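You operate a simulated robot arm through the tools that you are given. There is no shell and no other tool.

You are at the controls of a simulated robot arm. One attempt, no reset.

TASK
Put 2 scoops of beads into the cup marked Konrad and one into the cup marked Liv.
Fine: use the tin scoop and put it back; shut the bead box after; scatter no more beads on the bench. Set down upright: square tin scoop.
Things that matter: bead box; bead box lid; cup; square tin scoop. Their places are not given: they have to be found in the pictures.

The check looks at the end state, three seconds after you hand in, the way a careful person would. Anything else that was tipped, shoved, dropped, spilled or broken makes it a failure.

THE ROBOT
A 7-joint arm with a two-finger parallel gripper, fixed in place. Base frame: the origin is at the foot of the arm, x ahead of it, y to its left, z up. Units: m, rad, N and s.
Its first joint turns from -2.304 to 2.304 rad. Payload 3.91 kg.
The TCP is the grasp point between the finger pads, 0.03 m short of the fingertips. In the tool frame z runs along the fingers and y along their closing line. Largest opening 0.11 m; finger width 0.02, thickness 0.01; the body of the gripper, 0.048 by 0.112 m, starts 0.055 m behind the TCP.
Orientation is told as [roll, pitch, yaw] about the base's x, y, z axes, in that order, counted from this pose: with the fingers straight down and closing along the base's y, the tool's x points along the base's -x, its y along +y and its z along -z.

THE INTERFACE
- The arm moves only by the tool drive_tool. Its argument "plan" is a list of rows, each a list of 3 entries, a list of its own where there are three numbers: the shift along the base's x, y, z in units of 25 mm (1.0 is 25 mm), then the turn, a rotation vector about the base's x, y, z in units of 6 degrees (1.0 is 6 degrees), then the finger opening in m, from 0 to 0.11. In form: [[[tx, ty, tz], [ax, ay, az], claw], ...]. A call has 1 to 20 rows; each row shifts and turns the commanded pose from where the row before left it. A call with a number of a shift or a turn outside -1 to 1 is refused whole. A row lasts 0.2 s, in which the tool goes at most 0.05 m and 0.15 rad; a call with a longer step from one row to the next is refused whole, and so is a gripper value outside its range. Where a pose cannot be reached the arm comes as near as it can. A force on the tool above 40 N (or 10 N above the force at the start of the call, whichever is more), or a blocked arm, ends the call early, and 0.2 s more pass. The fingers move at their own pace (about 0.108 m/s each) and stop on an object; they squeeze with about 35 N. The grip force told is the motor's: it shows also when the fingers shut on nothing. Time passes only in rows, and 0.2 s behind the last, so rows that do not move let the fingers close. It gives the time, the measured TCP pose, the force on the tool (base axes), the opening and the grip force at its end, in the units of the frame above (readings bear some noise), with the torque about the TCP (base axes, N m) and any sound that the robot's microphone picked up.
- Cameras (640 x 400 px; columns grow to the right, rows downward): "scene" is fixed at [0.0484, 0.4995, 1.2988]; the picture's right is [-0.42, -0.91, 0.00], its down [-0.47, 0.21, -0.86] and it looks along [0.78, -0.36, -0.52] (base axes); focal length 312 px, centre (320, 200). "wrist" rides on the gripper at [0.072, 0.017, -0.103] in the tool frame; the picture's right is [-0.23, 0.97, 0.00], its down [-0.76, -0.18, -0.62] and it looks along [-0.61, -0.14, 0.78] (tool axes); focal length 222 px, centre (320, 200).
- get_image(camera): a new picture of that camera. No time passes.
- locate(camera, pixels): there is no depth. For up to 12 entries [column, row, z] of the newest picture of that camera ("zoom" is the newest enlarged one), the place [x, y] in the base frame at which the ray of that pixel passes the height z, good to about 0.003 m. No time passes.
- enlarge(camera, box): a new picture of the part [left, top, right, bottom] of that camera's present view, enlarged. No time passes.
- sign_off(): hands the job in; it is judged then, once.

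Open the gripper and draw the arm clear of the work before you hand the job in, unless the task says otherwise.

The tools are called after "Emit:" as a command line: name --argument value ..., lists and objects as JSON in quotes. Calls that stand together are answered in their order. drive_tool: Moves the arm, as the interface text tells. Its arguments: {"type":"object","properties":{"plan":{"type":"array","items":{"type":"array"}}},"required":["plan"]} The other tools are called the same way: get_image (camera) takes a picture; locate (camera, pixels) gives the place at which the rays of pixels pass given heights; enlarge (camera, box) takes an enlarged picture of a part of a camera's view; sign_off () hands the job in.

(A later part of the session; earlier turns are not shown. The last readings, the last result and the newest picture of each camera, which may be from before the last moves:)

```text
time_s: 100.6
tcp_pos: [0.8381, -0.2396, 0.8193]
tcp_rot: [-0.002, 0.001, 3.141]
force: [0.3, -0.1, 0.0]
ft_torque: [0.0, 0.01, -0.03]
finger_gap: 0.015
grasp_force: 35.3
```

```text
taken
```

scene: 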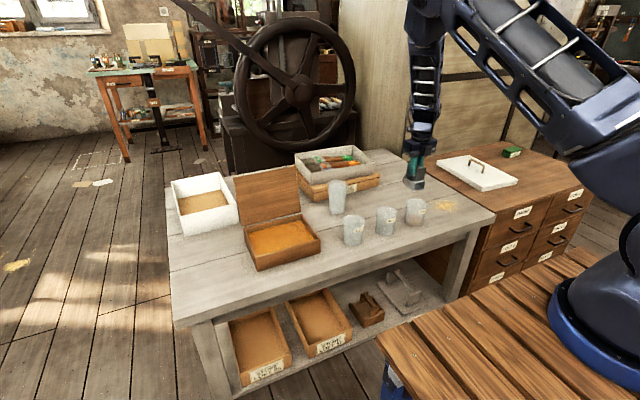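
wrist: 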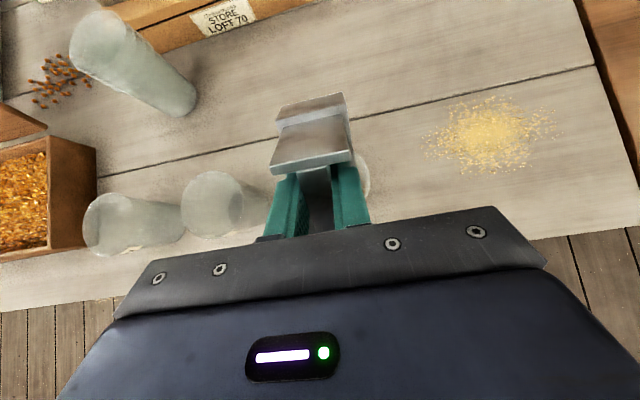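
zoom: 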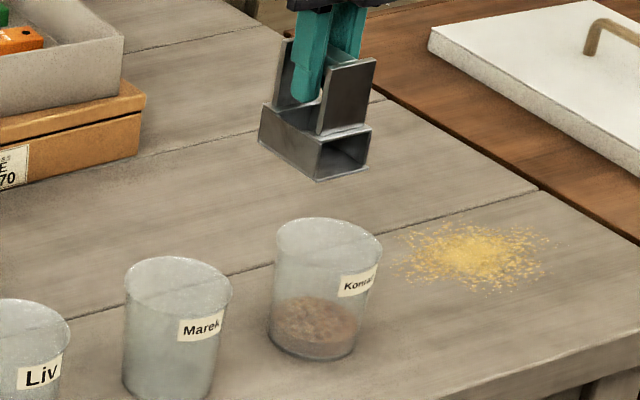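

The scoop is empty and Konrad's cup has one load. I carry the scoop back to the box, keeping yaw 180°.

Emit:
drive_tool --plan '[[[0.1, 0.6, 0], [0, 0, 0], 0.0], [[0.1, 1, 0], [0, 0, 0], 0.0], [[0.1, 1, 0], [0, 0, 0], 0.0], [[0.1, 1, 0], [0, 0, 0], 0.0], [[0.1, 1, 0], [0, 0, 0], 0.0], [[0.1, 1, 0], [0, 0, 0], 0.0], [[0, 1, 0], [0, 0, 0], 0.0], [[0, 1, 0], [0, 0, 0], 0.0], [[0, 1, 0], [0, 0, 0], 0.0], [[0, 1, 0], [0, 0, 0], 0.0], [[0, 1, 0], [0, 0, 0], 0.0], [[0, 1, 0], [0, 0, 0], 0.0], [[0, 1, 0], [0, 0, 0], 0.0], [[0, 1, 0], [0, 0, 0], 0.0], [[0, 1, 0], [0, 0, 0], 0.0], [[0, 1, 0], [0, 0, 0], 0.0], [[0, 1, 0], [0, 0, 0], 0.0], [[0, 1, 0], [0, 0, 0], 0.0], [[0, 1, 0], [0, 0, 0], 0.0], [[0, 1, 0], [0, 0, 0], 0.0]]'

Emit:
drive_tool --plan '[[[0, 0.9, 0], [0.5, 0, 0], 0.0], [[0, 0.4, 0], [0.833, 0, 0], 0.0], [[0, 0.1, -0.2], [0.9, 0, 0], 0.0], [[0, 0, -0.2], [0.9, 0, 0], 0.0], [[0, 0, -0.2], [0.9, 0, 0], 0.0], [[0, 0, -0.2], [0.9, 0, 0], 0.0], [[0, 0, 0], [0.9, 0, 0], 0.0], [[0, 0, 0], [0.9, 0, 0], 0.0], [[0, 0, 0], [0.9, 0, 0], 0.0], [[0, 0, 0], [0.7, 0, 0], 0.0], [[0, 0, 0], [0, 0, 0], 0.0]]'

Emit:
enlarge --camera "scene" --box '[225, 150, 345, 275]'

Emit:
get_image --camera "wrist"

```text
time_s: 104.8
tcp_pos: [0.8526, 0.251, 0.8224]
tcp_rot: [-0.002, 0.002, 3.141]
force: [0.1, -0.5, -1.1]
ft_torque: [0.02, -0.02, -0.02]
finger_gap: 0.0153
grasp_force: 34.7
```

```text
time_s: 107.2
tcp_pos: [0.8528, 0.2854, 0.8009]
tcp_rot: [-0.876, 0.004, 3.14]
force: [-1.1, -0.2, -0.2]
ft_torque: [0.01, 0.02, 0.04]
finger_gap: 0.0152
grasp_force: 34.7
```

```text
3.20 times, centred on (285, 212) of scene
```

zoom: 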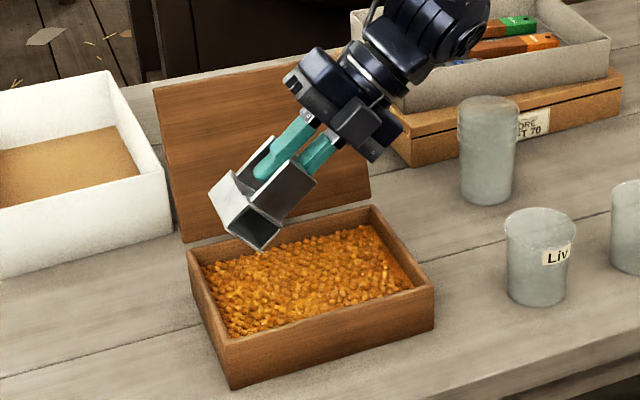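

```text
taken
```

wrist: 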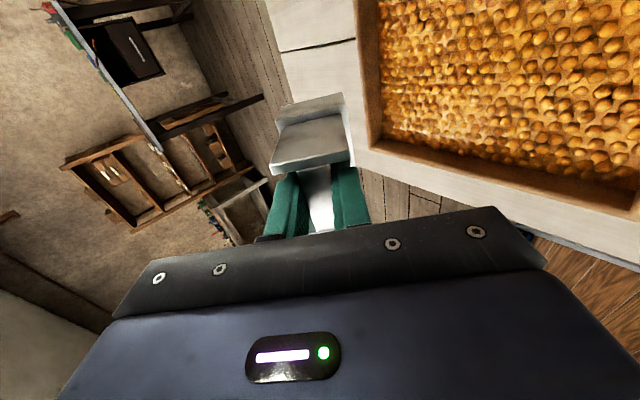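

The scoop is tilted 50° over the box, as before. I repeat the same dip and drag.

Emit:
drive_tool --plan '[[[0, 0, -0.9], [0, 0, 0], 0.0], [[0, 0, -0.9], [0, 0, 0], 0.0], [[0, 0, -0.9], [0, 0, 0], 0.0], [[0, 0, -0.85], [0, 0, 0], 0.0], [[0, -0.1, -0.35], [0, 0, 0], 0.0], [[0, -0.1, -0.35], [0, 0, 0], 0.0], [[0, -0.2, -0.35], [0, 0, 0], 0.0], [[0, -0.2, -0.18], [0, 0, 0], 0.0], [[0, -0.3, -0.15], [0, 0, 0], 0.0], [[0, -0.4, 0], [0, 0, 0], 0.0], [[0, -0.4, 0], [0, 0, 0], 0.0], [[0, -0.4, 0], [0, 0, 0], 0.0], [[0, -0.4, 0], [0, 0, 0], 0.0], [[0, -0.4, 0], [0, 0, 0], 0.0], [[0, 0, 0], [0, 0, 0], 0.0]]'

Emit:
enlarge --camera "scene" --box '[225, 150, 345, 275]'

```text
time_s: 110.4
tcp_pos: [0.8529, 0.2125, 0.6765]
tcp_rot: [-0.876, 0.0, 3.141]
force: [0.1, -0.1, -0.5]
ft_torque: [-0.02, 0.01, 0.03]
finger_gap: 0.0153
grasp_force: 35.1
```

```text
3.20 times, centred on (285, 212) of scene
```

zoom: 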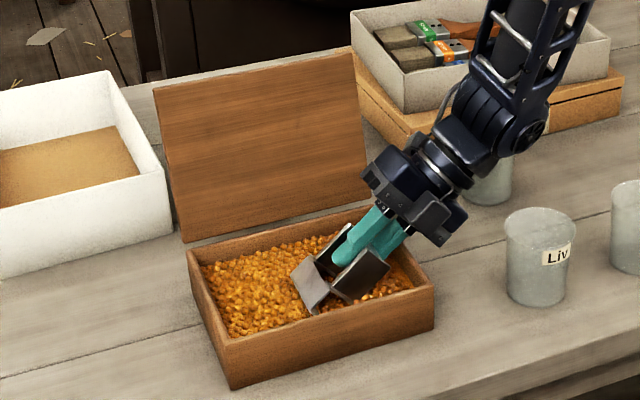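

Same state as the first time. I roll back to level while keeping the scoop low, then lift slowly.

Emit:
drive_tool --plan '[[[0, -0.2, 0], [0, 0, 0], 0.0], [[0, -0.1, 0.08], [-0.926, 0, 0], 0.0], [[0, -0.1, 0.08], [-0.926, 0, 0], 0.0], [[0, 0, 0.08], [-0.926, 0, 0], 0.0], [[0, 0.05, 0.08], [-0.926, 0, 0], 0.0], [[0, 0.1, 0.06], [-0.926, 0, 0], 0.0], [[0, 0.1, 0.04], [-0.926, 0, 0], 0.0], [[0, 0.1, 0], [-0.926, 0, 0], 0.0], [[0, 0.1, -0.02], [-0.926, 0, 0], 0.0], [[0, 0, -0.03], [-0.926, 0, 0], 0.0], [[0, 0, 0], [0, 0, 0], 0.0]]'

Emit:
drive_tool --plan '[[[0, 0, 0.2], [0, 0, 0], 0.0], [[0, 0, 0.3], [0, 0, 0], 0.0], [[0, 0, 0.4], [0, 0, 0], 0.0], [[0, 0, 0.5], [0, 0, 0], 0.0], [[0, 0, 0.5], [0, 0, 0], 0.0], [[0, 0, 0.5], [0, 0, 0], 0.0], [[0, 0, 0.4], [0, 0, 0], 0.0], [[0, 0, 0.2], [0, 0, 0], 0.0], [[0, 0, 0], [0, 0, 0], 0.0]]'

Emit:
enlarge --camera "scene" --box '[250, 175, 330, 255]'

Emit:
enlarge --camera "scene" --box '[275, 195, 315, 230]'

```text
time_s: 112.8
tcp_pos: [0.8516, 0.213, 0.685]
tcp_rot: [0.0, 0.001, 3.14]
force: [0.9, 0.7, -0.6]
ft_torque: [0.02, 0.01, 0.0]
finger_gap: 0.0153
grasp_force: 35.0
```

```text
time_s: 114.8
tcp_pos: [0.8517, 0.2139, 0.7613]
tcp_rot: [-0.003, 0.002, 3.143]
force: [0.1, -0.2, -0.7]
ft_torque: [0.02, -0.01, -0.01]
finger_gap: 0.0154
grasp_force: 34.8
```

```text
5.00 times, centred on (290, 215) of scene
```

zoom: 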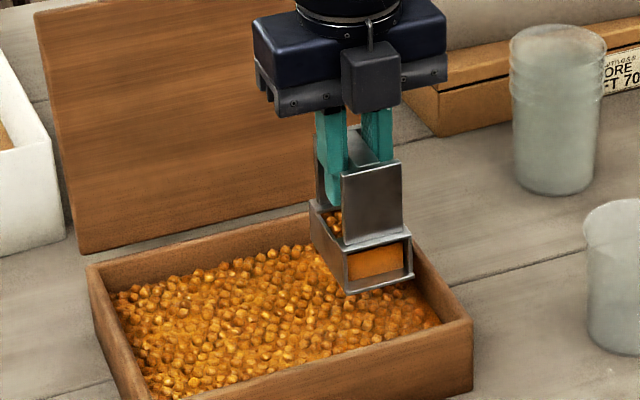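

```text
11.43 times, centred on (295, 212) of scene
```

zoom: 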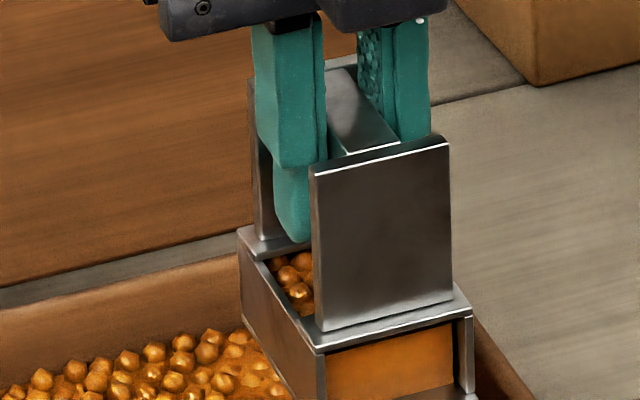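

Full again, in the same way. I raise to 0.81, shift to x≈0.87, and carry it to Konrad.

Emit:
drive_tool --plan '[[[0.1, 0, 0.3], [0, 0, 0], 0.0], [[0.2, 0, 0.5], [0, 0, 0], 0.0], [[0.2, 0, 0.5], [0, 0, 0], 0.0], [[0.2, -0.1, 0.4], [0, 0, 0], 0.0], [[0.1, -0.3, 0.25], [0, 0, 0], 0.0], [[0, -0.6, 0], [0, 0, 0], 0.0], [[0, -0.9, 0], [0, 0, 0], 0.0], [[0, -0.9, 0], [0, 0, 0], 0.0], [[0, -0.9, 0], [0, 0, 0], 0.0], [[0, -0.9, 0], [0, 0, 0], 0.0], [[0, -0.9, 0], [0, 0, 0], 0.0], [[0, -0.9, 0], [0, 0, 0], 0.0], [[0, -0.9, 0], [0, 0, 0], 0.0], [[0, -0.9, 0], [0, 0, 0], 0.0], [[0, -0.9, 0], [0, 0, 0], 0.0], [[0, -0.9, 0], [0, 0, 0], 0.0], [[0, -0.9, 0], [0, 0, 0], 0.0], [[0, -0.9, 0], [0, 0, 0], 0.0], [[0, -0.9, 0], [0, 0, 0], 0.0], [[0, -0.9, 0], [0, 0, 0], 0.0]]'

Emit:
drive_tool --plan '[[[0, -0.9, 0], [0, 0, 0], 0.0], [[0, -0.9, 0], [0, 0, 0], 0.0], [[0, -0.9, 0], [0, 0, 0], 0.0], [[0, -0.9, 0], [0, 0, 0], 0.0], [[0, -0.6, 0], [0, 0, 0], 0.0], [[0, -0.3, 0], [0, 0, 0], 0.0], [[0, 0, 0], [0, 0, 0], 0.0]]'

Emit:
enlarge --camera "scene" --box '[375, 155, 455, 235]'

```text
time_s: 119.0
tcp_pos: [0.8736, -0.1268, 0.808]
tcp_rot: [-0.002, 0.001, -3.141]
force: [-0.3, 1.6, -0.5]
ft_torque: [-0.04, 0.0, 0.0]
finger_gap: 0.0153
grasp_force: 35.2
```

```text
time_s: 120.6
tcp_pos: [0.8722, -0.2399, 0.8114]
tcp_rot: [-0.001, 0.001, 3.143]
force: [0.4, 0.8, -0.3]
ft_torque: [0.01, 0.0, -0.03]
finger_gap: 0.0156
grasp_force: 35.5
```

```text
5.00 times, centred on (415, 195) of scene
```

zoom: 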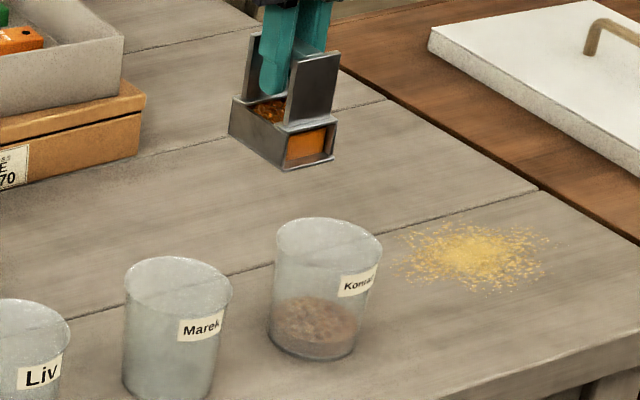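

The load is intact behind Konrad's cup. I move to the pour position and tilt to 30°, then on to 45° as before.

Emit:
drive_tool --plan '[[[-0.48, 0, -0.307], [0, 0, 0], 0.0], [[-0.48, 0, -0.307], [0, 0, 0], 0.0], [[-0.48, 0, -0.307], [0, 0, 0], 0.0], [[-0.269, 0, 0.049], [0, -0.833, 0], 0.0], [[-0.269, 0, 0.049], [0, -0.833, 0], 0.0], [[-0.269, 0, 0.049], [0, -0.833, 0], 0.0], [[-0.273, 0, -0.023], [0, -0.833, 0], 0.0], [[-0.273, 0, -0.023], [0, -0.833, 0], 0.0], [[-0.273, 0, -0.023], [0, -0.833, 0], 0.0], [[0, 0, 0], [0, 0, 0], 0.0]]'

Emit:
enlarge --camera "scene" --box '[375, 155, 455, 235]'

```text
time_s: 122.8
tcp_pos: [0.7962, -0.2397, 0.7873]
tcp_rot: [-0.003, 0.526, 3.142]
force: [0.3, 0.0, -1.0]
ft_torque: [-0.03, 0.05, -0.01]
finger_gap: 0.0152
grasp_force: 35.3
```

```text
5.00 times, centred on (415, 195) of scene
```

zoom: 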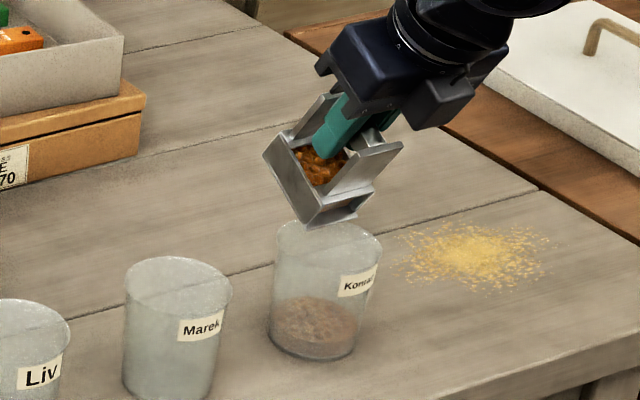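

The pose matches the first pour at 30°. I tilt on to 60°, hold, and look.

Emit:
drive_tool --plan '[[[-0.257, 0, -0.08], [0, -0.833, 0], 0.0], [[-0.257, 0, -0.08], [0, -0.833, 0], 0.0], [[-0.257, 0, -0.08], [0, -0.833, 0], 0.0], [[0, 0, 0], [0, 0, 0], 0.0], [[-0.227, 0, -0.1], [0, -0.833, 0], 0.0], [[-0.227, 0, -0.1], [0, -0.833, 0], 0.0], [[-0.227, 0, -0.1], [0, -0.833, 0], 0.0], [[0, 0, 0], [0, 0, 0], 0.0], [[0, 0, 0], [0, 0, 0], 0.0]]'

Emit:
enlarge --camera "scene" --box '[375, 155, 455, 235]'

```text
time_s: 124.8
tcp_pos: [0.7589, -0.2383, 0.7754]
tcp_rot: [-0.001, 1.048, 3.142]
force: [0.5, -0.4, -0.5]
ft_torque: [-0.01, 0.0, -0.04]
finger_gap: 0.0154
grasp_force: 35.0
```

```text
5.00 times, centred on (415, 195) of scene
```

zoom: 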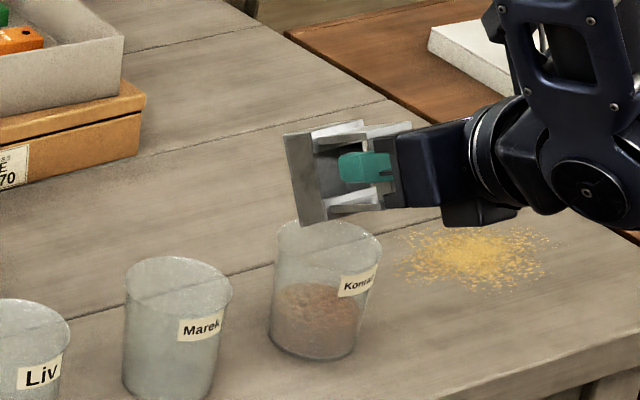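

Konrad's level has risen to about twice the first, with no strays in view. I level the scoop and rise.

Emit:
drive_tool --plan '[[[0.227, 0, 0.2], [0, 0.833, 0], 0.0], [[0.227, 0, 0.2], [0, 0.833, 0], 0.0], [[0.227, 0, 0.2], [0, 0.833, 0], 0.0], [[0.257, 0, 0.2], [0, 0.833, 0], 0.0], [[0.257, 0, 0.2], [0, 0.833, 0], 0.0], [[0.257, 0, 0.2], [0, 0.833, 0], 0.0], [[0.273, 0, 0.1], [0, 0.833, 0], 0.0], [[0.273, 0, 0.1], [0, 0.833, 0], 0.0], [[0.273, 0, 0.1], [0, 0.833, 0], 0.0], [[0.269, 0, 0.1], [0, 0.833, 0], 0.0], [[0.269, 0, 0.1], [0, 0.833, 0], 0.0], [[0.269, 0, 0.1], [0, 0.833, 0], 0.0], [[0, 0, 0], [0, 0, 0], 0.0]]'

Emit:
enlarge --camera "scene" --box '[375, 155, 455, 235]'

Emit:
enlarge --camera "scene" --box '[390, 185, 440, 235]'

```text
time_s: 127.6
tcp_pos: [0.8374, -0.24, 0.8206]
tcp_rot: [-0.001, 0.0, 3.142]
force: [-0.8, 1.7, -0.9]
ft_torque: [-0.03, -0.02, 0.02]
finger_gap: 0.0152
grasp_force: 35.1
```

```text
5.00 times, centred on (415, 195) of scene
```

zoom: 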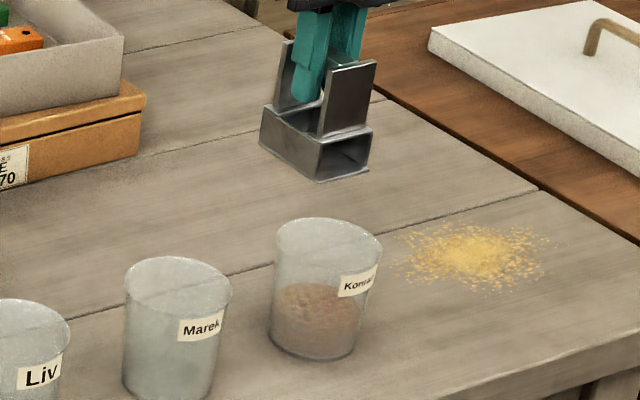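

```text
8.00 times, centred on (415, 210) of scene
```

zoom: 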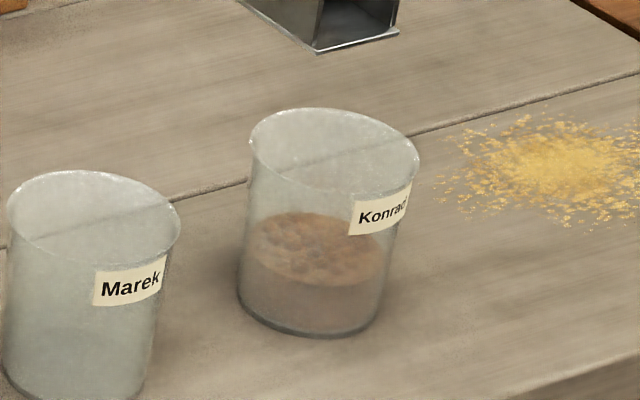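

Konrad has two loads and the bench is clean. I return to the box for the third scoop, with the same motions.

Emit:
drive_tool --plan '[[[0.1, 0.6, 0], [0, 0, 0], 0.0], [[0.1, 1, 0], [0, 0, 0], 0.0], [[0.1, 1, 0], [0, 0, 0], 0.0], [[0.1, 1, 0], [0, 0, 0], 0.0], [[0.1, 1, 0], [0, 0, 0], 0.0], [[0.1, 1, 0], [0, 0, 0], 0.0], [[0, 1, 0], [0, 0, 0], 0.0], [[0, 1, 0], [0, 0, 0], 0.0], [[0, 1, 0], [0, 0, 0], 0.0], [[0, 1, 0], [0, 0, 0], 0.0], [[0, 1, 0], [0, 0, 0], 0.0], [[0, 1, 0], [0, 0, 0], 0.0], [[0, 1, 0], [0, 0, 0], 0.0], [[0, 1, 0], [0, 0, 0], 0.0], [[0, 1, 0], [0, 0, 0], 0.0], [[0, 1, 0], [0, 0, 0], 0.0], [[0, 1, 0], [0, 0, 0], 0.0], [[0, 1, 0], [0, 0, 0], 0.0], [[0, 1, 0], [0, 0, 0], 0.0], [[0, 1, 0], [0, 0, 0], 0.0]]'

Emit:
drive_tool --plan '[[[0, 0.9, 0], [0.5, 0, 0], 0.0], [[0, 0.4, 0], [0.833, 0, 0], 0.0], [[0, 0.1, -0.2], [0.9, 0, 0], 0.0], [[0, 0, -0.2], [0.9, 0, 0], 0.0], [[0, 0, -0.2], [0.9, 0, 0], 0.0], [[0, 0, -0.2], [0.9, 0, 0], 0.0], [[0, 0, 0], [0.9, 0, 0], 0.0], [[0, 0, 0], [0.9, 0, 0], 0.0], [[0, 0, 0], [0.9, 0, 0], 0.0], [[0, 0, 0], [0.7, 0, 0], 0.0], [[0, 0, 0], [0, 0, 0], 0.0]]'

Emit:
enlarge --camera "scene" --box '[225, 150, 345, 275]'

```text
time_s: 131.8
tcp_pos: [0.8519, 0.2513, 0.8234]
tcp_rot: [-0.001, 0.001, 3.142]
force: [-0.1, -0.5, -1.2]
ft_torque: [0.02, 0.01, 0.02]
finger_gap: 0.0155
grasp_force: 34.8
```

```text
time_s: 134.2
tcp_pos: [0.8512, 0.2858, 0.8004]
tcp_rot: [-0.877, 0.001, 3.139]
force: [-0.8, 0.4, -0.5]
ft_torque: [-0.05, -0.03, 0.01]
finger_gap: 0.0152
grasp_force: 34.8
```

```text
3.20 times, centred on (285, 212) of scene
```

zoom: 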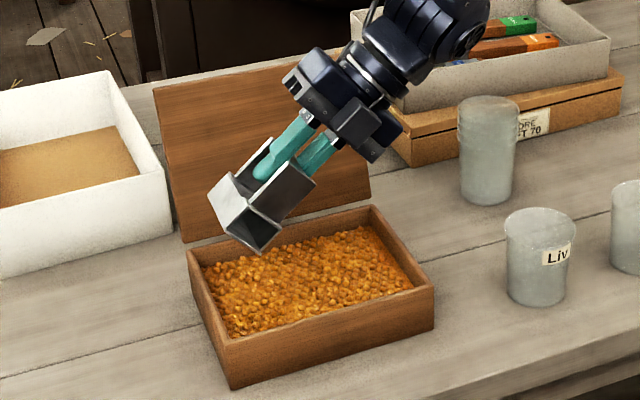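

The scoop is in place over the box; I dip, drag, level and lift as before.

Emit:
drive_tool --plan '[[[0, 0, -0.9], [0, 0, 0], 0.0], [[0, 0, -0.9], [0, 0, 0], 0.0], [[0, 0, -0.9], [0, 0, 0], 0.0], [[0, 0, -0.85], [0, 0, 0], 0.0], [[0, -0.1, -0.35], [0, 0, 0], 0.0], [[0, -0.1, -0.35], [0, 0, 0], 0.0], [[0, -0.2, -0.35], [0, 0, 0], 0.0], [[0, -0.2, -0.18], [0, 0, 0], 0.0], [[0, -0.3, -0.15], [0, 0, 0], 0.0], [[0, -0.4, 0], [0, 0, 0], 0.0], [[0, -0.4, 0], [0, 0, 0], 0.0], [[0, -0.4, 0], [0, 0, 0], 0.0], [[0, -0.4, 0], [0, 0, 0], 0.0], [[0, -0.4, 0], [0, 0, 0], 0.0], [[0, 0, 0], [0, 0, 0], 0.0]]'

Emit:
drive_tool --plan '[[[0, -0.2, 0], [0, 0, 0], 0.0], [[0, -0.1, 0.08], [-0.926, 0, 0], 0.0], [[0, -0.1, 0.08], [-0.926, 0, 0], 0.0], [[0, 0, 0.08], [-0.926, 0, 0], 0.0], [[0, 0.05, 0.08], [-0.926, 0, 0], 0.0], [[0, 0.1, 0.06], [-0.926, 0, 0], 0.0], [[0, 0.1, 0.04], [-0.926, 0, 0], 0.0], [[0, 0.1, 0], [-0.926, 0, 0], 0.0], [[0, 0.1, -0.02], [-0.926, 0, 0], 0.0], [[0, 0, -0.03], [-0.926, 0, 0], 0.0], [[0, 0, 0], [0, 0, 0], 0.0]]'

Emit:
drive_tool --plan '[[[0, 0, 0.2], [0, 0, 0], 0.0], [[0, 0, 0.3], [0, 0, 0], 0.0], [[0, 0, 0.4], [0, 0, 0], 0.0], [[0, 0, 0.5], [0, 0, 0], 0.0], [[0, 0, 0.5], [0, 0, 0], 0.0], [[0, 0, 0.5], [0, 0, 0], 0.0], [[0, 0, 0.4], [0, 0, 0], 0.0], [[0, 0, 0.2], [0, 0, 0], 0.0], [[0, 0, 0], [0, 0, 0], 0.0]]'

Emit:
enlarge --camera "scene" --box '[250, 175, 330, 255]'

Emit:
enlarge --camera "scene" --box '[275, 200, 315, 235]'

```text
time_s: 137.4
tcp_pos: [0.8522, 0.2145, 0.676]
tcp_rot: [-0.874, 0.002, 3.139]
force: [0.4, -1.6, 1.4]
ft_torque: [0.02, -0.09, -0.05]
finger_gap: 0.0157
grasp_force: 34.5
```

```text
time_s: 139.8
tcp_pos: [0.8509, 0.2135, 0.6853]
tcp_rot: [-0.001, 0.001, 3.141]
force: [0.8, -0.8, -1.1]
ft_torque: [0.0, 0.02, 0.0]
finger_gap: 0.0151
grasp_force: 34.6
```

```text
time_s: 141.8
tcp_pos: [0.8516, 0.2151, 0.76]
tcp_rot: [-0.003, 0.002, 3.141]
force: [-0.3, -0.1, -1.1]
ft_torque: [0.01, -0.01, 0.0]
finger_gap: 0.0149
grasp_force: 35.1
```

```text
5.00 times, centred on (290, 215) of scene
```

zoom: 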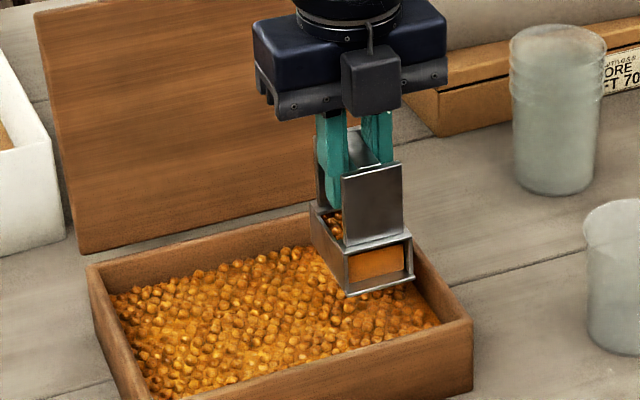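

```text
11.43 times, centred on (295, 218) of scene
```

zoom: 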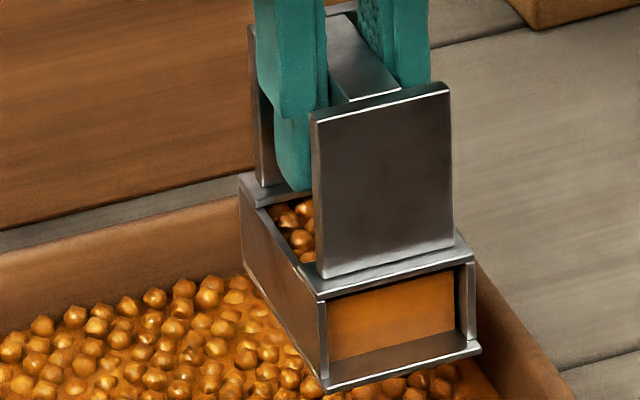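

Full once more. I raise and carry it to behind Liv's cup at y≈0.031.

Emit:
drive_tool --plan '[[[0.1, 0, 0.3], [0, 0, 0], 0.0], [[0.2, 0, 0.5], [0, 0, 0], 0.0], [[0.2, 0, 0.5], [0, 0, 0], 0.0], [[0.2, -0.1, 0.4], [0, 0, 0], 0.0], [[0.1, -0.3, 0.25], [0, 0, 0], 0.0], [[0, -0.6, 0], [0, 0, 0], 0.0], [[0, -0.9, 0], [0, 0, 0], 0.0], [[0, -0.9, 0], [0, 0, 0], 0.0], [[0, -0.9, 0], [0, 0, 0], 0.0], [[0, -0.9, 0], [0, 0, 0], 0.0], [[0, -0.9, 0], [0, 0, 0], 0.0], [[0, -0.85, 0], [0, 0, 0], 0.0], [[0, -0.6, 0], [0, 0, 0], 0.0], [[0, -0.35, 0], [0, 0, 0], 0.0], [[0, 0, 0], [0, 0, 0], 0.0]]'

Emit:
enlarge --camera "scene" --box '[310, 170, 400, 250]'

Emit:
get_image --camera "wrist"

```text
time_s: 145.0
tcp_pos: [0.8716, 0.032, 0.8082]
tcp_rot: [-0.001, 0.003, 3.142]
force: [0.4, 0.3, -0.6]
ft_torque: [-0.01, 0.0, -0.02]
finger_gap: 0.015
grasp_force: 35.2
```

```text
5.00 times, centred on (355, 210) of scene
```

zoom: 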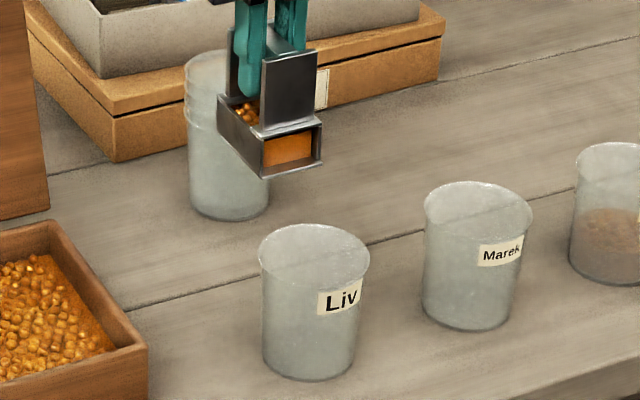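

```text
taken
```

wrist: 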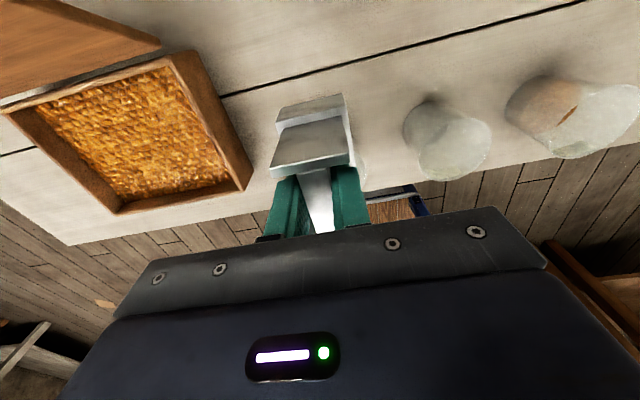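

The load is intact. I move into the pour position over Liv and tilt to 30°.

Emit:
drive_tool --plan '[[[-0.488, -0.02, -0.267], [0, 0, 0], 0.0], [[-0.488, -0.02, -0.267], [0, 0, 0], 0.0], [[-0.488, 0, -0.267], [0, 0, 0], 0.0], [[-0.269, 0, 0.049], [0, -0.833, 0], 0.0], [[-0.269, 0, 0.049], [0, -0.833, 0], 0.0], [[-0.269, 0, 0.049], [0, -0.833, 0], 0.0], [[-0.273, 0, -0.023], [0, -0.833, 0], 0.0], [[-0.273, 0, -0.023], [0, -0.833, 0], 0.0], [[-0.273, 0, -0.023], [0, -0.833, 0], 0.0], [[0, 0, 0], [0, 0, 0], 0.0]]'

Emit:
enlarge --camera "scene" --box '[310, 170, 400, 250]'

Emit:
get_image --camera "wrist"

```text
time_s: 147.2
tcp_pos: [0.7944, 0.0332, 0.7915]
tcp_rot: [-0.002, 0.529, -3.14]
force: [-0.2, 0.0, -0.7]
ft_torque: [-0.03, -0.01, -0.02]
finger_gap: 0.0152
grasp_force: 35.2
```

```text
5.00 times, centred on (355, 210) of scene
```

zoom: 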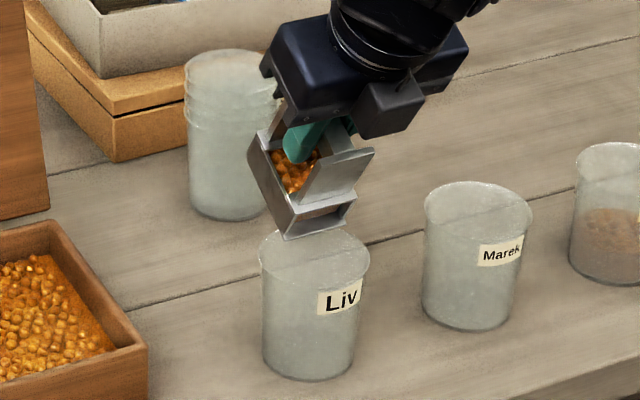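

```text
taken
```

wrist: 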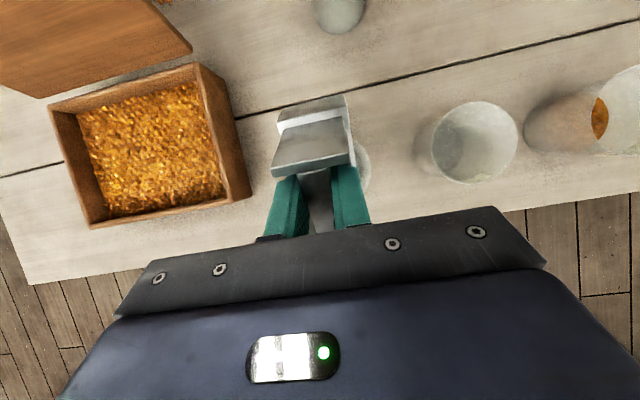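

The geometry matches the Konrad pours. I tilt on to 60°.

Emit:
drive_tool --plan '[[[-0.257, 0, -0.093], [0, -0.833, 0], 0.0], [[-0.257, 0, -0.093], [0, -0.833, 0], 0.0], [[-0.257, 0, -0.093], [0, -0.833, 0], 0.0], [[0, 0, 0], [0, 0, 0], 0.0], [[-0.227, 0, -0.1], [0, -0.833, 0], 0.0], [[-0.227, 0, -0.1], [0, -0.833, 0], 0.0], [[-0.227, 0, -0.1], [0, -0.833, 0], 0.0], [[0, 0, 0], [0, 0, 0], 0.0], [[0, 0, 0], [0, 0, 0], 0.0]]'

Emit:
enlarge --camera "scene" --box '[310, 170, 400, 250]'

```text
time_s: 149.2
tcp_pos: [0.7592, 0.0317, 0.7764]
tcp_rot: [-0.002, 1.049, 3.139]
force: [-0.8, 0.1, -1.2]
ft_torque: [0.0, 0.01, -0.02]
finger_gap: 0.0155
grasp_force: 35.4
```

```text
5.00 times, centred on (355, 210) of scene
```

zoom: 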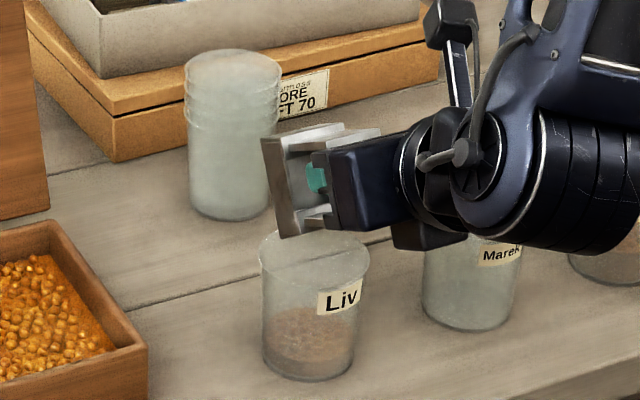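

Liv's cup has its one load. I level the scoop and rise, then check the cups.

Emit:
drive_tool --plan '[[[0.227, 0, 0.2], [0, 0.833, 0], 0.0], [[0.227, 0, 0.2], [0, 0.833, 0], 0.0], [[0.227, 0, 0.2], [0, 0.833, 0], 0.0], [[0.257, 0, 0.2], [0, 0.833, 0], 0.0], [[0.257, 0, 0.2], [0, 0.833, 0], 0.0], [[0.257, 0, 0.2], [0, 0.833, 0], 0.0], [[0.273, 0, 0.1], [0, 0.833, 0], 0.0], [[0.273, 0, 0.1], [0, 0.833, 0], 0.0], [[0.273, 0, 0.1], [0, 0.833, 0], 0.0], [[0.269, 0, 0.1], [0, 0.833, 0], 0.0], [[0.269, 0, 0.1], [0, 0.833, 0], 0.0], [[0.269, 0, 0.1], [0, 0.833, 0], 0.0], [[0, 0, 0], [0, 0, 0], 0.0]]'

Emit:
enlarge --camera "scene" --box '[325, 165, 445, 255]'

Emit:
enlarge --camera "scene" --box '[330, 195, 380, 250]'

```text
time_s: 152.0
tcp_pos: [0.8352, 0.0311, 0.8219]
tcp_rot: [0.001, 0.002, 3.142]
force: [-0.8, -0.5, -1.4]
ft_torque: [-0.01, -0.01, 0.02]
finger_gap: 0.0151
grasp_force: 35.4
```

```text
4.44 times, centred on (385, 210) of scene
```

zoom: 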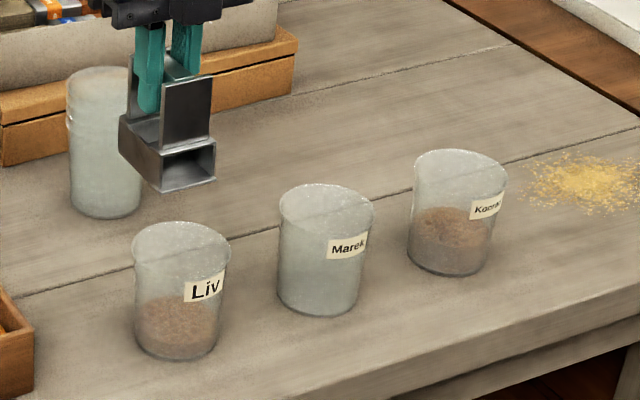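

```text
7.27 times, centred on (355, 222) of scene
```

zoom: 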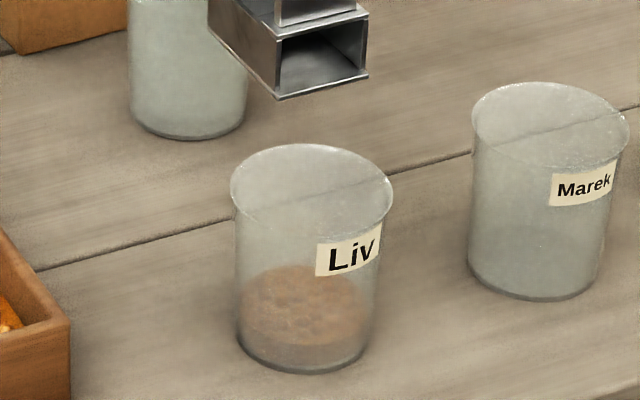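

All three cups look right: Konrad with two loads, Liv with one, Marek empty. I take the empty scoop back towards its place, undoing the yaw on the way.

Emit:
drive_tool --plan '[[[0, 0.5, 0], [0, 0, -0.6], 0.0], [[0, 0.9, 0], [0, 0, -1], 0.0], [[0, 0.9, 0], [0, 0, -1], 0.0], [[0, 0.9, 0], [0, 0, -1], 0.0], [[0, 0.9, 0], [0, 0, -1], 0.0], [[0, 0.9, 0], [0, 0, -1], 0.0], [[0, 0.9, 0], [0, 0, -1], 0.0], [[0, 0.9, 0], [0, 0, -1], 0.0], [[0, 0.9, 0], [0, 0, -1], 0.0], [[0, 0.9, 0], [0, 0, -1], 0.0], [[0, 0.9, 0], [0, 0, -1], 0.0], [[0, 0.9, 0], [0, 0, -1], 0.0], [[0, 0.9, 0], [0, 0, -1], 0.0], [[0, 0.9, 0], [0, 0, -1], 0.0], [[0, 0.9, 0], [0, 0, -1], 0.0], [[0, 0.9, 0], [0, 0, -1], 0.0], [[0, 0.9, 0], [0, 0, -1], 0.0], [[0, 0.9, 0], [0, 0, -1], 0.0], [[0, 0.9, 0], [0, 0, -1], 0.0], [[0, 0.9, 0], [0, 0, -1], 0.0]]'

Emit:
drive_tool --plan '[[[-0.038, 0.16, 0], [0, 0, -1], 0.0], [[-0.038, 0.16, 0], [0, 0, -1], 0.0], [[-0.038, 0.16, 0], [0, 0, -1], 0.0], [[-0.038, 0.16, 0], [0, 0, -1], 0.0], [[-0.038, 0.16, 0], [0, 0, -1], 0.0], [[-0.038, 0.16, 0], [0, 0, -1], 0.0], [[-0.038, 0.16, 0], [0, 0, -1], 0.0], [[-0.038, 0.16, 0], [0, 0, -1], 0.0], [[-0.038, 0.16, 0], [0, 0, -1], 0.0], [[-0.038, 0.12, 0], [0, 0, -1], 0.0], [[0, 0, 0], [0, 0, -0.4], 0.0], [[0, 0, 0], [0, 0, 0], 0.0]]'

Emit:
get_image --camera "scene"

Emit:
get_image --camera "wrist"

```text
time_s: 156.2
tcp_pos: [0.8352, 0.4708, 0.8203]
tcp_rot: [-0.001, 0.001, 1.089]
force: [-0.2, -0.4, -0.5]
ft_torque: [0.03, 0.04, 0.01]
finger_gap: 0.0152
grasp_force: 35.3
```

```text
time_s: 158.8
tcp_pos: [0.8344, 0.4948, 0.8186]
tcp_rot: [-0.004, 0.009, 0.194]
force: [-0.7, -0.6, -1.0]
ft_torque: [-0.01, -0.02, -0.02]
finger_gap: 0.0155
grasp_force: 34.8
out of reach, approached as far as the arm can: row 9, 10
```

```text
taken
```

scene: 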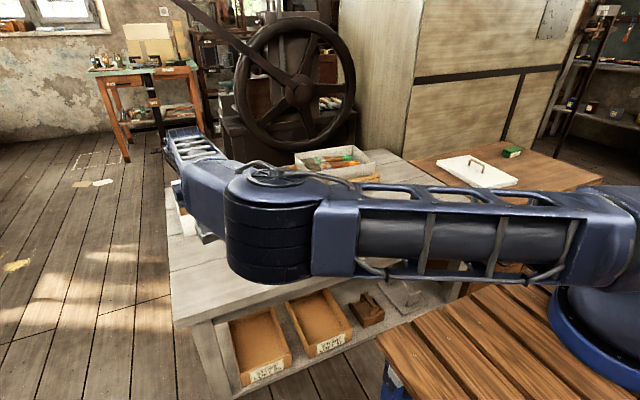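

```text
taken
```

wrist: 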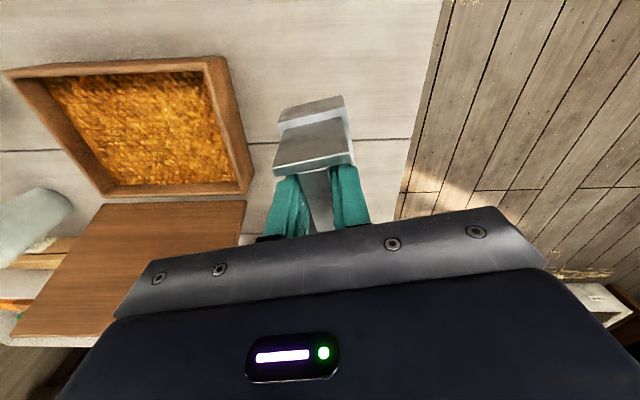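

The elbow has swung to the side and the yaw stopped at 0.194 rad at a joint limit. Nothing is touched. The likely cause is that I undid the yaw along a different path, so I retrace: first back to yaw 180° towards Liv.

Emit:
drive_tool --plan '[[[0, -0.107, 0], [0, 0, 0.95], 0.0], [[0, -0.107, 0], [0, 0, 0.95], 0.0], [[0, -0.107, 0], [0, 0, 0.95], 0.0], [[0, -0.107, 0], [0, 0, 0.95], 0.0], [[0, -0.107, 0], [0, 0, 0.95], 0.0], [[0, -0.107, 0], [0, 0, 0.95], 0.0], [[0, -0.107, 0], [0, 0, 0.95], 0.0], [[0, -0.107, 0], [0, 0, 0.95], 0.0], [[0, -0.107, 0], [0, 0, 0.95], 0.0], [[0, 0, 0], [0, 0, 0], 0.0]]'

Emit:
get_image --camera "scene"

```text
time_s: 161.0
tcp_pos: [0.835, 0.4695, 0.818]
tcp_rot: [-0.004, 0.01, 1.046]
force: [1.0, 0.5, -1.0]
ft_torque: [-0.02, 0.0, 0.0]
finger_gap: 0.0155
grasp_force: 35.5
```

```text
taken
```

scene: 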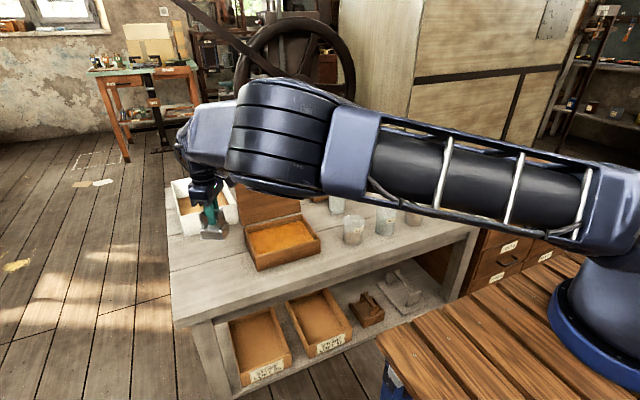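

The elbow rises again as the yaw increases. I continue back to yaw 180° near Liv.

Emit:
drive_tool --plan '[[[0, -0.877, 0], [0, 0, 1], 0.0], [[0, -0.877, 0], [0, 0, 1], 0.0], [[0, -0.877, 0], [0, 0, 1], 0.0], [[0, -0.877, 0], [0, 0, 1], 0.0], [[0, -0.877, 0], [0, 0, 1], 0.0], [[0, -0.877, 0], [0, 0, 1], 0.0], [[0, -0.877, 0], [0, 0, 1], 0.0], [[0, -0.877, 0], [0, 0, 1], 0.0], [[0, -0.877, 0], [0, 0, 1], 0.0], [[0, -0.877, 0], [0, 0, 1], 0.0], [[0, -0.877, 0], [0, 0, 1], 0.0], [[0, -0.877, 0], [0, 0, 1], 0.0], [[0, -0.877, 0], [0, 0, 1], 0.0], [[0, -0.877, 0], [0, 0, 1], 0.0], [[0, -0.877, 0], [0, 0, 1], 0.0], [[0, -0.877, 0], [0, 0, 1], 0.0], [[0, -0.877, 0], [0, 0, 1], 0.0], [[0, -0.877, 0], [0, 0, 1], 0.0], [[0, -0.877, 0], [0, 0, 1], 0.0], [[0, -0.877, 0], [0, 0, 1], 0.0]]'

Emit:
get_image --camera "scene"

```text
time_s: 165.2
tcp_pos: [0.8349, 0.0331, 0.8182]
tcp_rot: [-0.005, 0.007, -3.14]
force: [-0.5, 0.0, -0.8]
ft_torque: [-0.01, -0.02, 0.0]
finger_gap: 0.0153
grasp_force: 35.1
```

```text
taken
```

scene: 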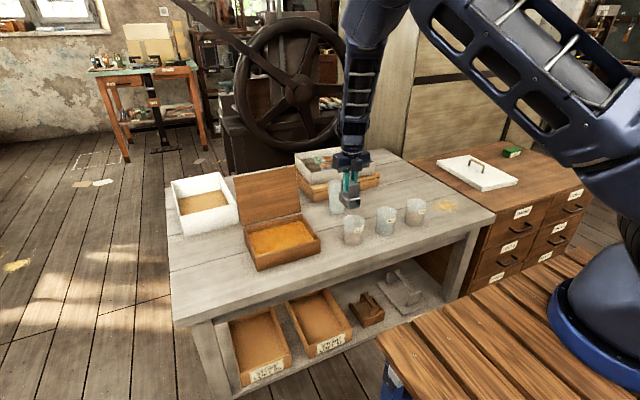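

The arm is back at yaw 180° near Liv. To see how the elbow behaves, I undo the yaw here in place by 90° and look again.

Emit:
drive_tool --plan '[[[0, 0, 0.3], [0, 0, -1], 0.0], [[0, 0, 0.3], [0, 0, -1], 0.0], [[0, 0, 0.3], [0, 0, -1], 0.0], [[0, 0, 0.3], [0, 0, -1], 0.0], [[0, 0, 0], [0, 0, -1], 0.0], [[0, 0, 0], [0, 0, -1], 0.0], [[0, 0, 0], [0, 0, -1], 0.0], [[0, 0, 0], [0, 0, -1], 0.0], [[0, 0, 0], [0, 0, -1], 0.0], [[0, 0, 0], [0, 0, -1], 0.0], [[0, 0, 0], [0, 0, -1], 0.0], [[0, 0, 0], [0, 0, -1], 0.0], [[0, 0, 0], [0, 0, -1], 0.0], [[0, 0, 0], [0, 0, -1], 0.0], [[0, 0, 0], [0, 0, -1], 0.0], [[0, 0, 0], [0, 0, 0], 0.0]]'

Emit:
get_image --camera "scene"

```text
time_s: 168.6
tcp_pos: [0.8334, 0.0324, 0.8479]
tcp_rot: [-0.005, 0.006, 1.569]
force: [0.4, 0.2, -0.4]
ft_torque: [0.02, -0.02, 0.0]
finger_gap: 0.0152
grasp_force: 35.5
```

```text
taken
```

scene: 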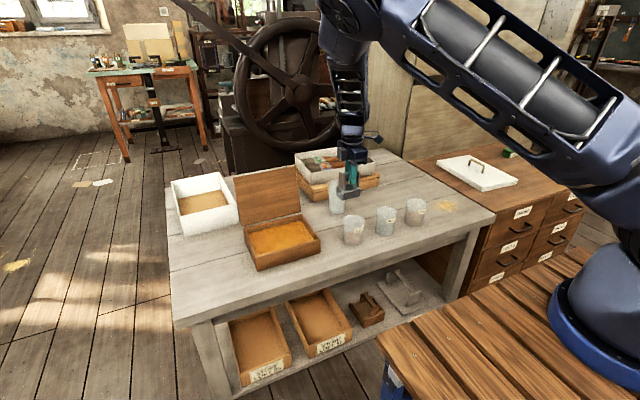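

The yaw went down to 90° with little elbow change. I continue down to yaw 0 here.

Emit:
drive_tool --plan '[[[0, 0, 0], [0, 0, -1], 0.0], [[0, 0, 0], [0, 0, -1], 0.0], [[0, 0, 0], [0, 0, -1], 0.0], [[0, 0, 0], [0, 0, -1], 0.0], [[0, 0, 0], [0, 0, -1], 0.0], [[0, 0, 0], [0, 0, -1], 0.0], [[0, 0, 0], [0, 0, -1], 0.0], [[0, 0, 0], [0, 0, -1], 0.0], [[0, 0, 0], [0, 0, -1], 0.0], [[0, 0, 0], [0, 0, -1], 0.0], [[0, 0, 0], [0, 0, -1], 0.0], [[0, 0, 0], [0, 0, -1], 0.0], [[0, 0, 0], [0, 0, -1], 0.0], [[0, 0, 0], [0, 0, -1], 0.0], [[0, 0, 0], [0, 0, -1], 0.0], [[0, 0, 0], [0, 0, 0], 0.0]]'

Emit:
get_image --camera "scene"

```text
time_s: 172.0
tcp_pos: [0.8348, 0.0322, 0.8484]
tcp_rot: [-0.005, 0.011, -0.001]
force: [0.5, -0.4, -1.0]
ft_torque: [0.02, -0.05, 0.03]
finger_gap: 0.0155
grasp_force: 35.1
```

```text
taken
```

scene: 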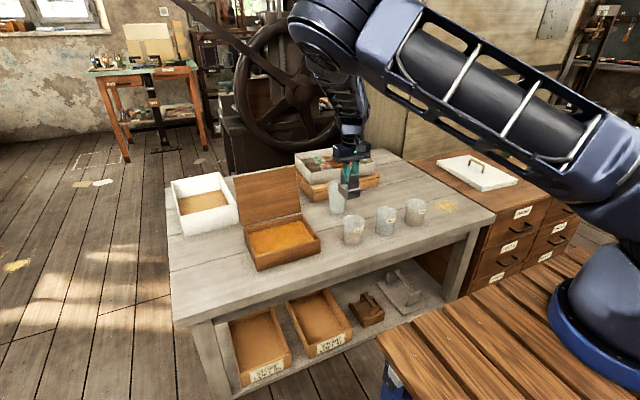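

Yaw 0 is reached here. I now carry the scoop at yaw 0 towards its place (y≈0.51), watching whether it can be followed.

Emit:
drive_tool --plan '[[[0, 0.9, 0], [0, 0, 0], 0.0], [[0, 0.9, 0], [0, 0, 0], 0.0], [[0, 0.9, 0], [0, 0, 0], 0.0], [[0, 0.9, 0], [0, 0, 0], 0.0], [[0, 0.9, 0], [0, 0, 0], 0.0], [[0, 0.9, 0], [0, 0, 0], 0.0], [[0, 0.9, 0], [0, 0, 0], 0.0], [[0, 0.9, 0], [0, 0, 0], 0.0], [[0, 0.9, 0], [0, 0, 0], 0.0], [[0, 0.9, 0], [0, 0, 0], 0.0], [[0, 0.9, 0], [0, 0, 0], 0.0], [[0, 0.9, 0], [0, 0, 0], 0.0], [[0, 0, 0], [0, 0, 0], 0.0]]'

Emit:
get_image --camera "scene"

```text
time_s: 174.8
tcp_pos: [0.8342, 0.3018, 0.8493]
tcp_rot: [-0.005, 0.008, 0.001]
force: [0.4, 0.2, 0.0]
ft_torque: [-0.03, 0.0, 0.03]
finger_gap: 0.0154
grasp_force: 34.7
```

```text
taken
```

scene: 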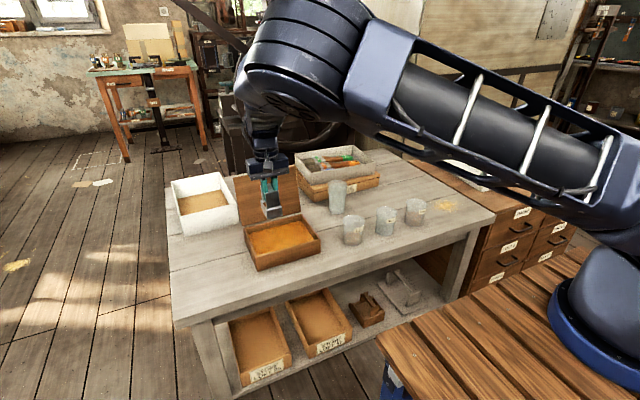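

Tracking holds at y=0.30. I continue to y≈0.51 with x 0.826.

Emit:
drive_tool --plan '[[[-0.03, 0.9, 0], [0, 0, 0], 0.0], [[-0.03, 0.9, 0], [0, 0, 0], 0.0], [[-0.03, 0.9, 0], [0, 0, 0], 0.0], [[-0.03, 0.9, 0], [0, 0, 0], 0.0], [[-0.03, 0.9, 0], [0, 0, 0], 0.0], [[-0.03, 0.9, 0], [0, 0, 0], 0.0], [[-0.03, 0.9, 0], [0, 0, 0], 0.0], [[-0.03, 0.9, 0], [0, 0, 0], 0.0], [[-0.03, 0.9, 0], [0, 0, 0], 0.0], [[0, 0.25, 0], [0, 0, 0], 0.0], [[0, 0, 0], [0, 0, 0], 0.0]]'

Emit:
get_image --camera "scene"

Emit:
get_image --camera "wrist"

```text
time_s: 177.2
tcp_pos: [0.8292, 0.4096, 0.8482]
tcp_rot: [-0.004, 0.009, 0.008]
force: [0.1, -0.1, -0.4]
ft_torque: [-0.02, -0.01, 0.0]
finger_gap: 0.0153
grasp_force: 35.0
out of reach, approached as far as the arm can: row 5, 6, 7, 8, 9
```

```text
taken
```

scene: 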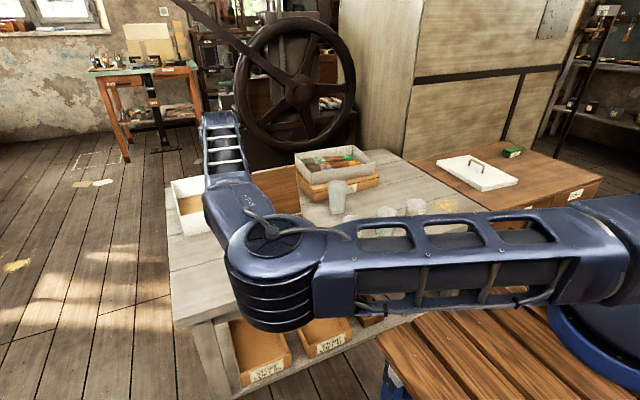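

```text
taken
```

wrist: 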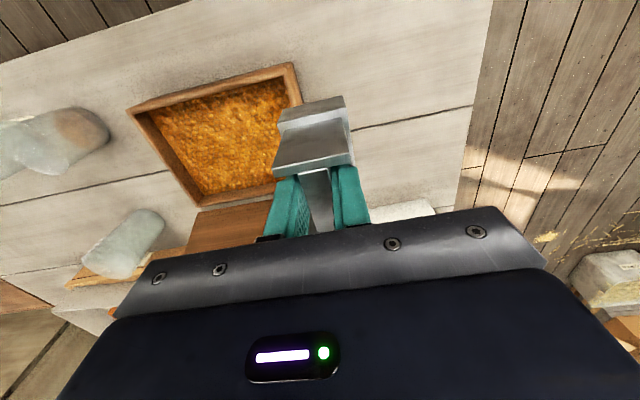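

At yaw 0 the arm is stopped at y≈0.41 because the elbow has swivelled and the last joint is at its limit. I must swing the elbow back: I return to the middle first.

Emit:
drive_tool --plan '[[[0, -0.9, 0], [0, 0, 0], 0.0], [[0, -0.9, 0], [0, 0, 0], 0.0], [[0, -0.9, 0], [0, 0, 0], 0.0], [[0, -0.9, 0], [0, 0, 0], 0.0], [[0, -0.9, 0], [0, 0, 0], 0.0], [[0, -0.9, 0], [0, 0, 0], 0.0], [[0, -0.9, 0], [0, 0, 0], 0.0], [[0, -0.9, 0], [0, 0, 0], 0.0], [[0, -0.9, 0.2], [0, 0, 0], 0.0], [[0, -0.9, 0.4], [0, 0, 0], 0.0], [[0, -0.9, 0.6], [0, 0, 0], 0.0], [[0, -0.9, 0.8], [0, 0, 0], 0.0], [[0, -0.9, 0.8], [0, 0, 0], 0.0], [[0, -0.9, 0.8], [0, 0, 0], 0.0], [[0, -0.9, 0.8], [0, 0, 0], 0.0], [[0, -0.9, 0.6], [0, 0, 0], 0.0], [[0, 0, 0], [0, 0, 0], 0.0]]'

Emit:
get_image --camera "scene"

```text
time_s: 180.8
tcp_pos: [0.8311, 0.0519, 0.9705]
tcp_rot: [-0.005, 0.008, -0.001]
force: [0.0, 0.8, -0.3]
ft_torque: [0.02, 0.0, 0.01]
finger_gap: 0.0153
grasp_force: 34.9
```

```text
taken
```

scene: 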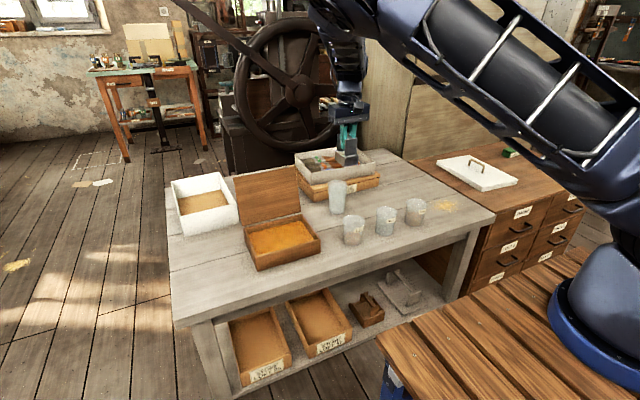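

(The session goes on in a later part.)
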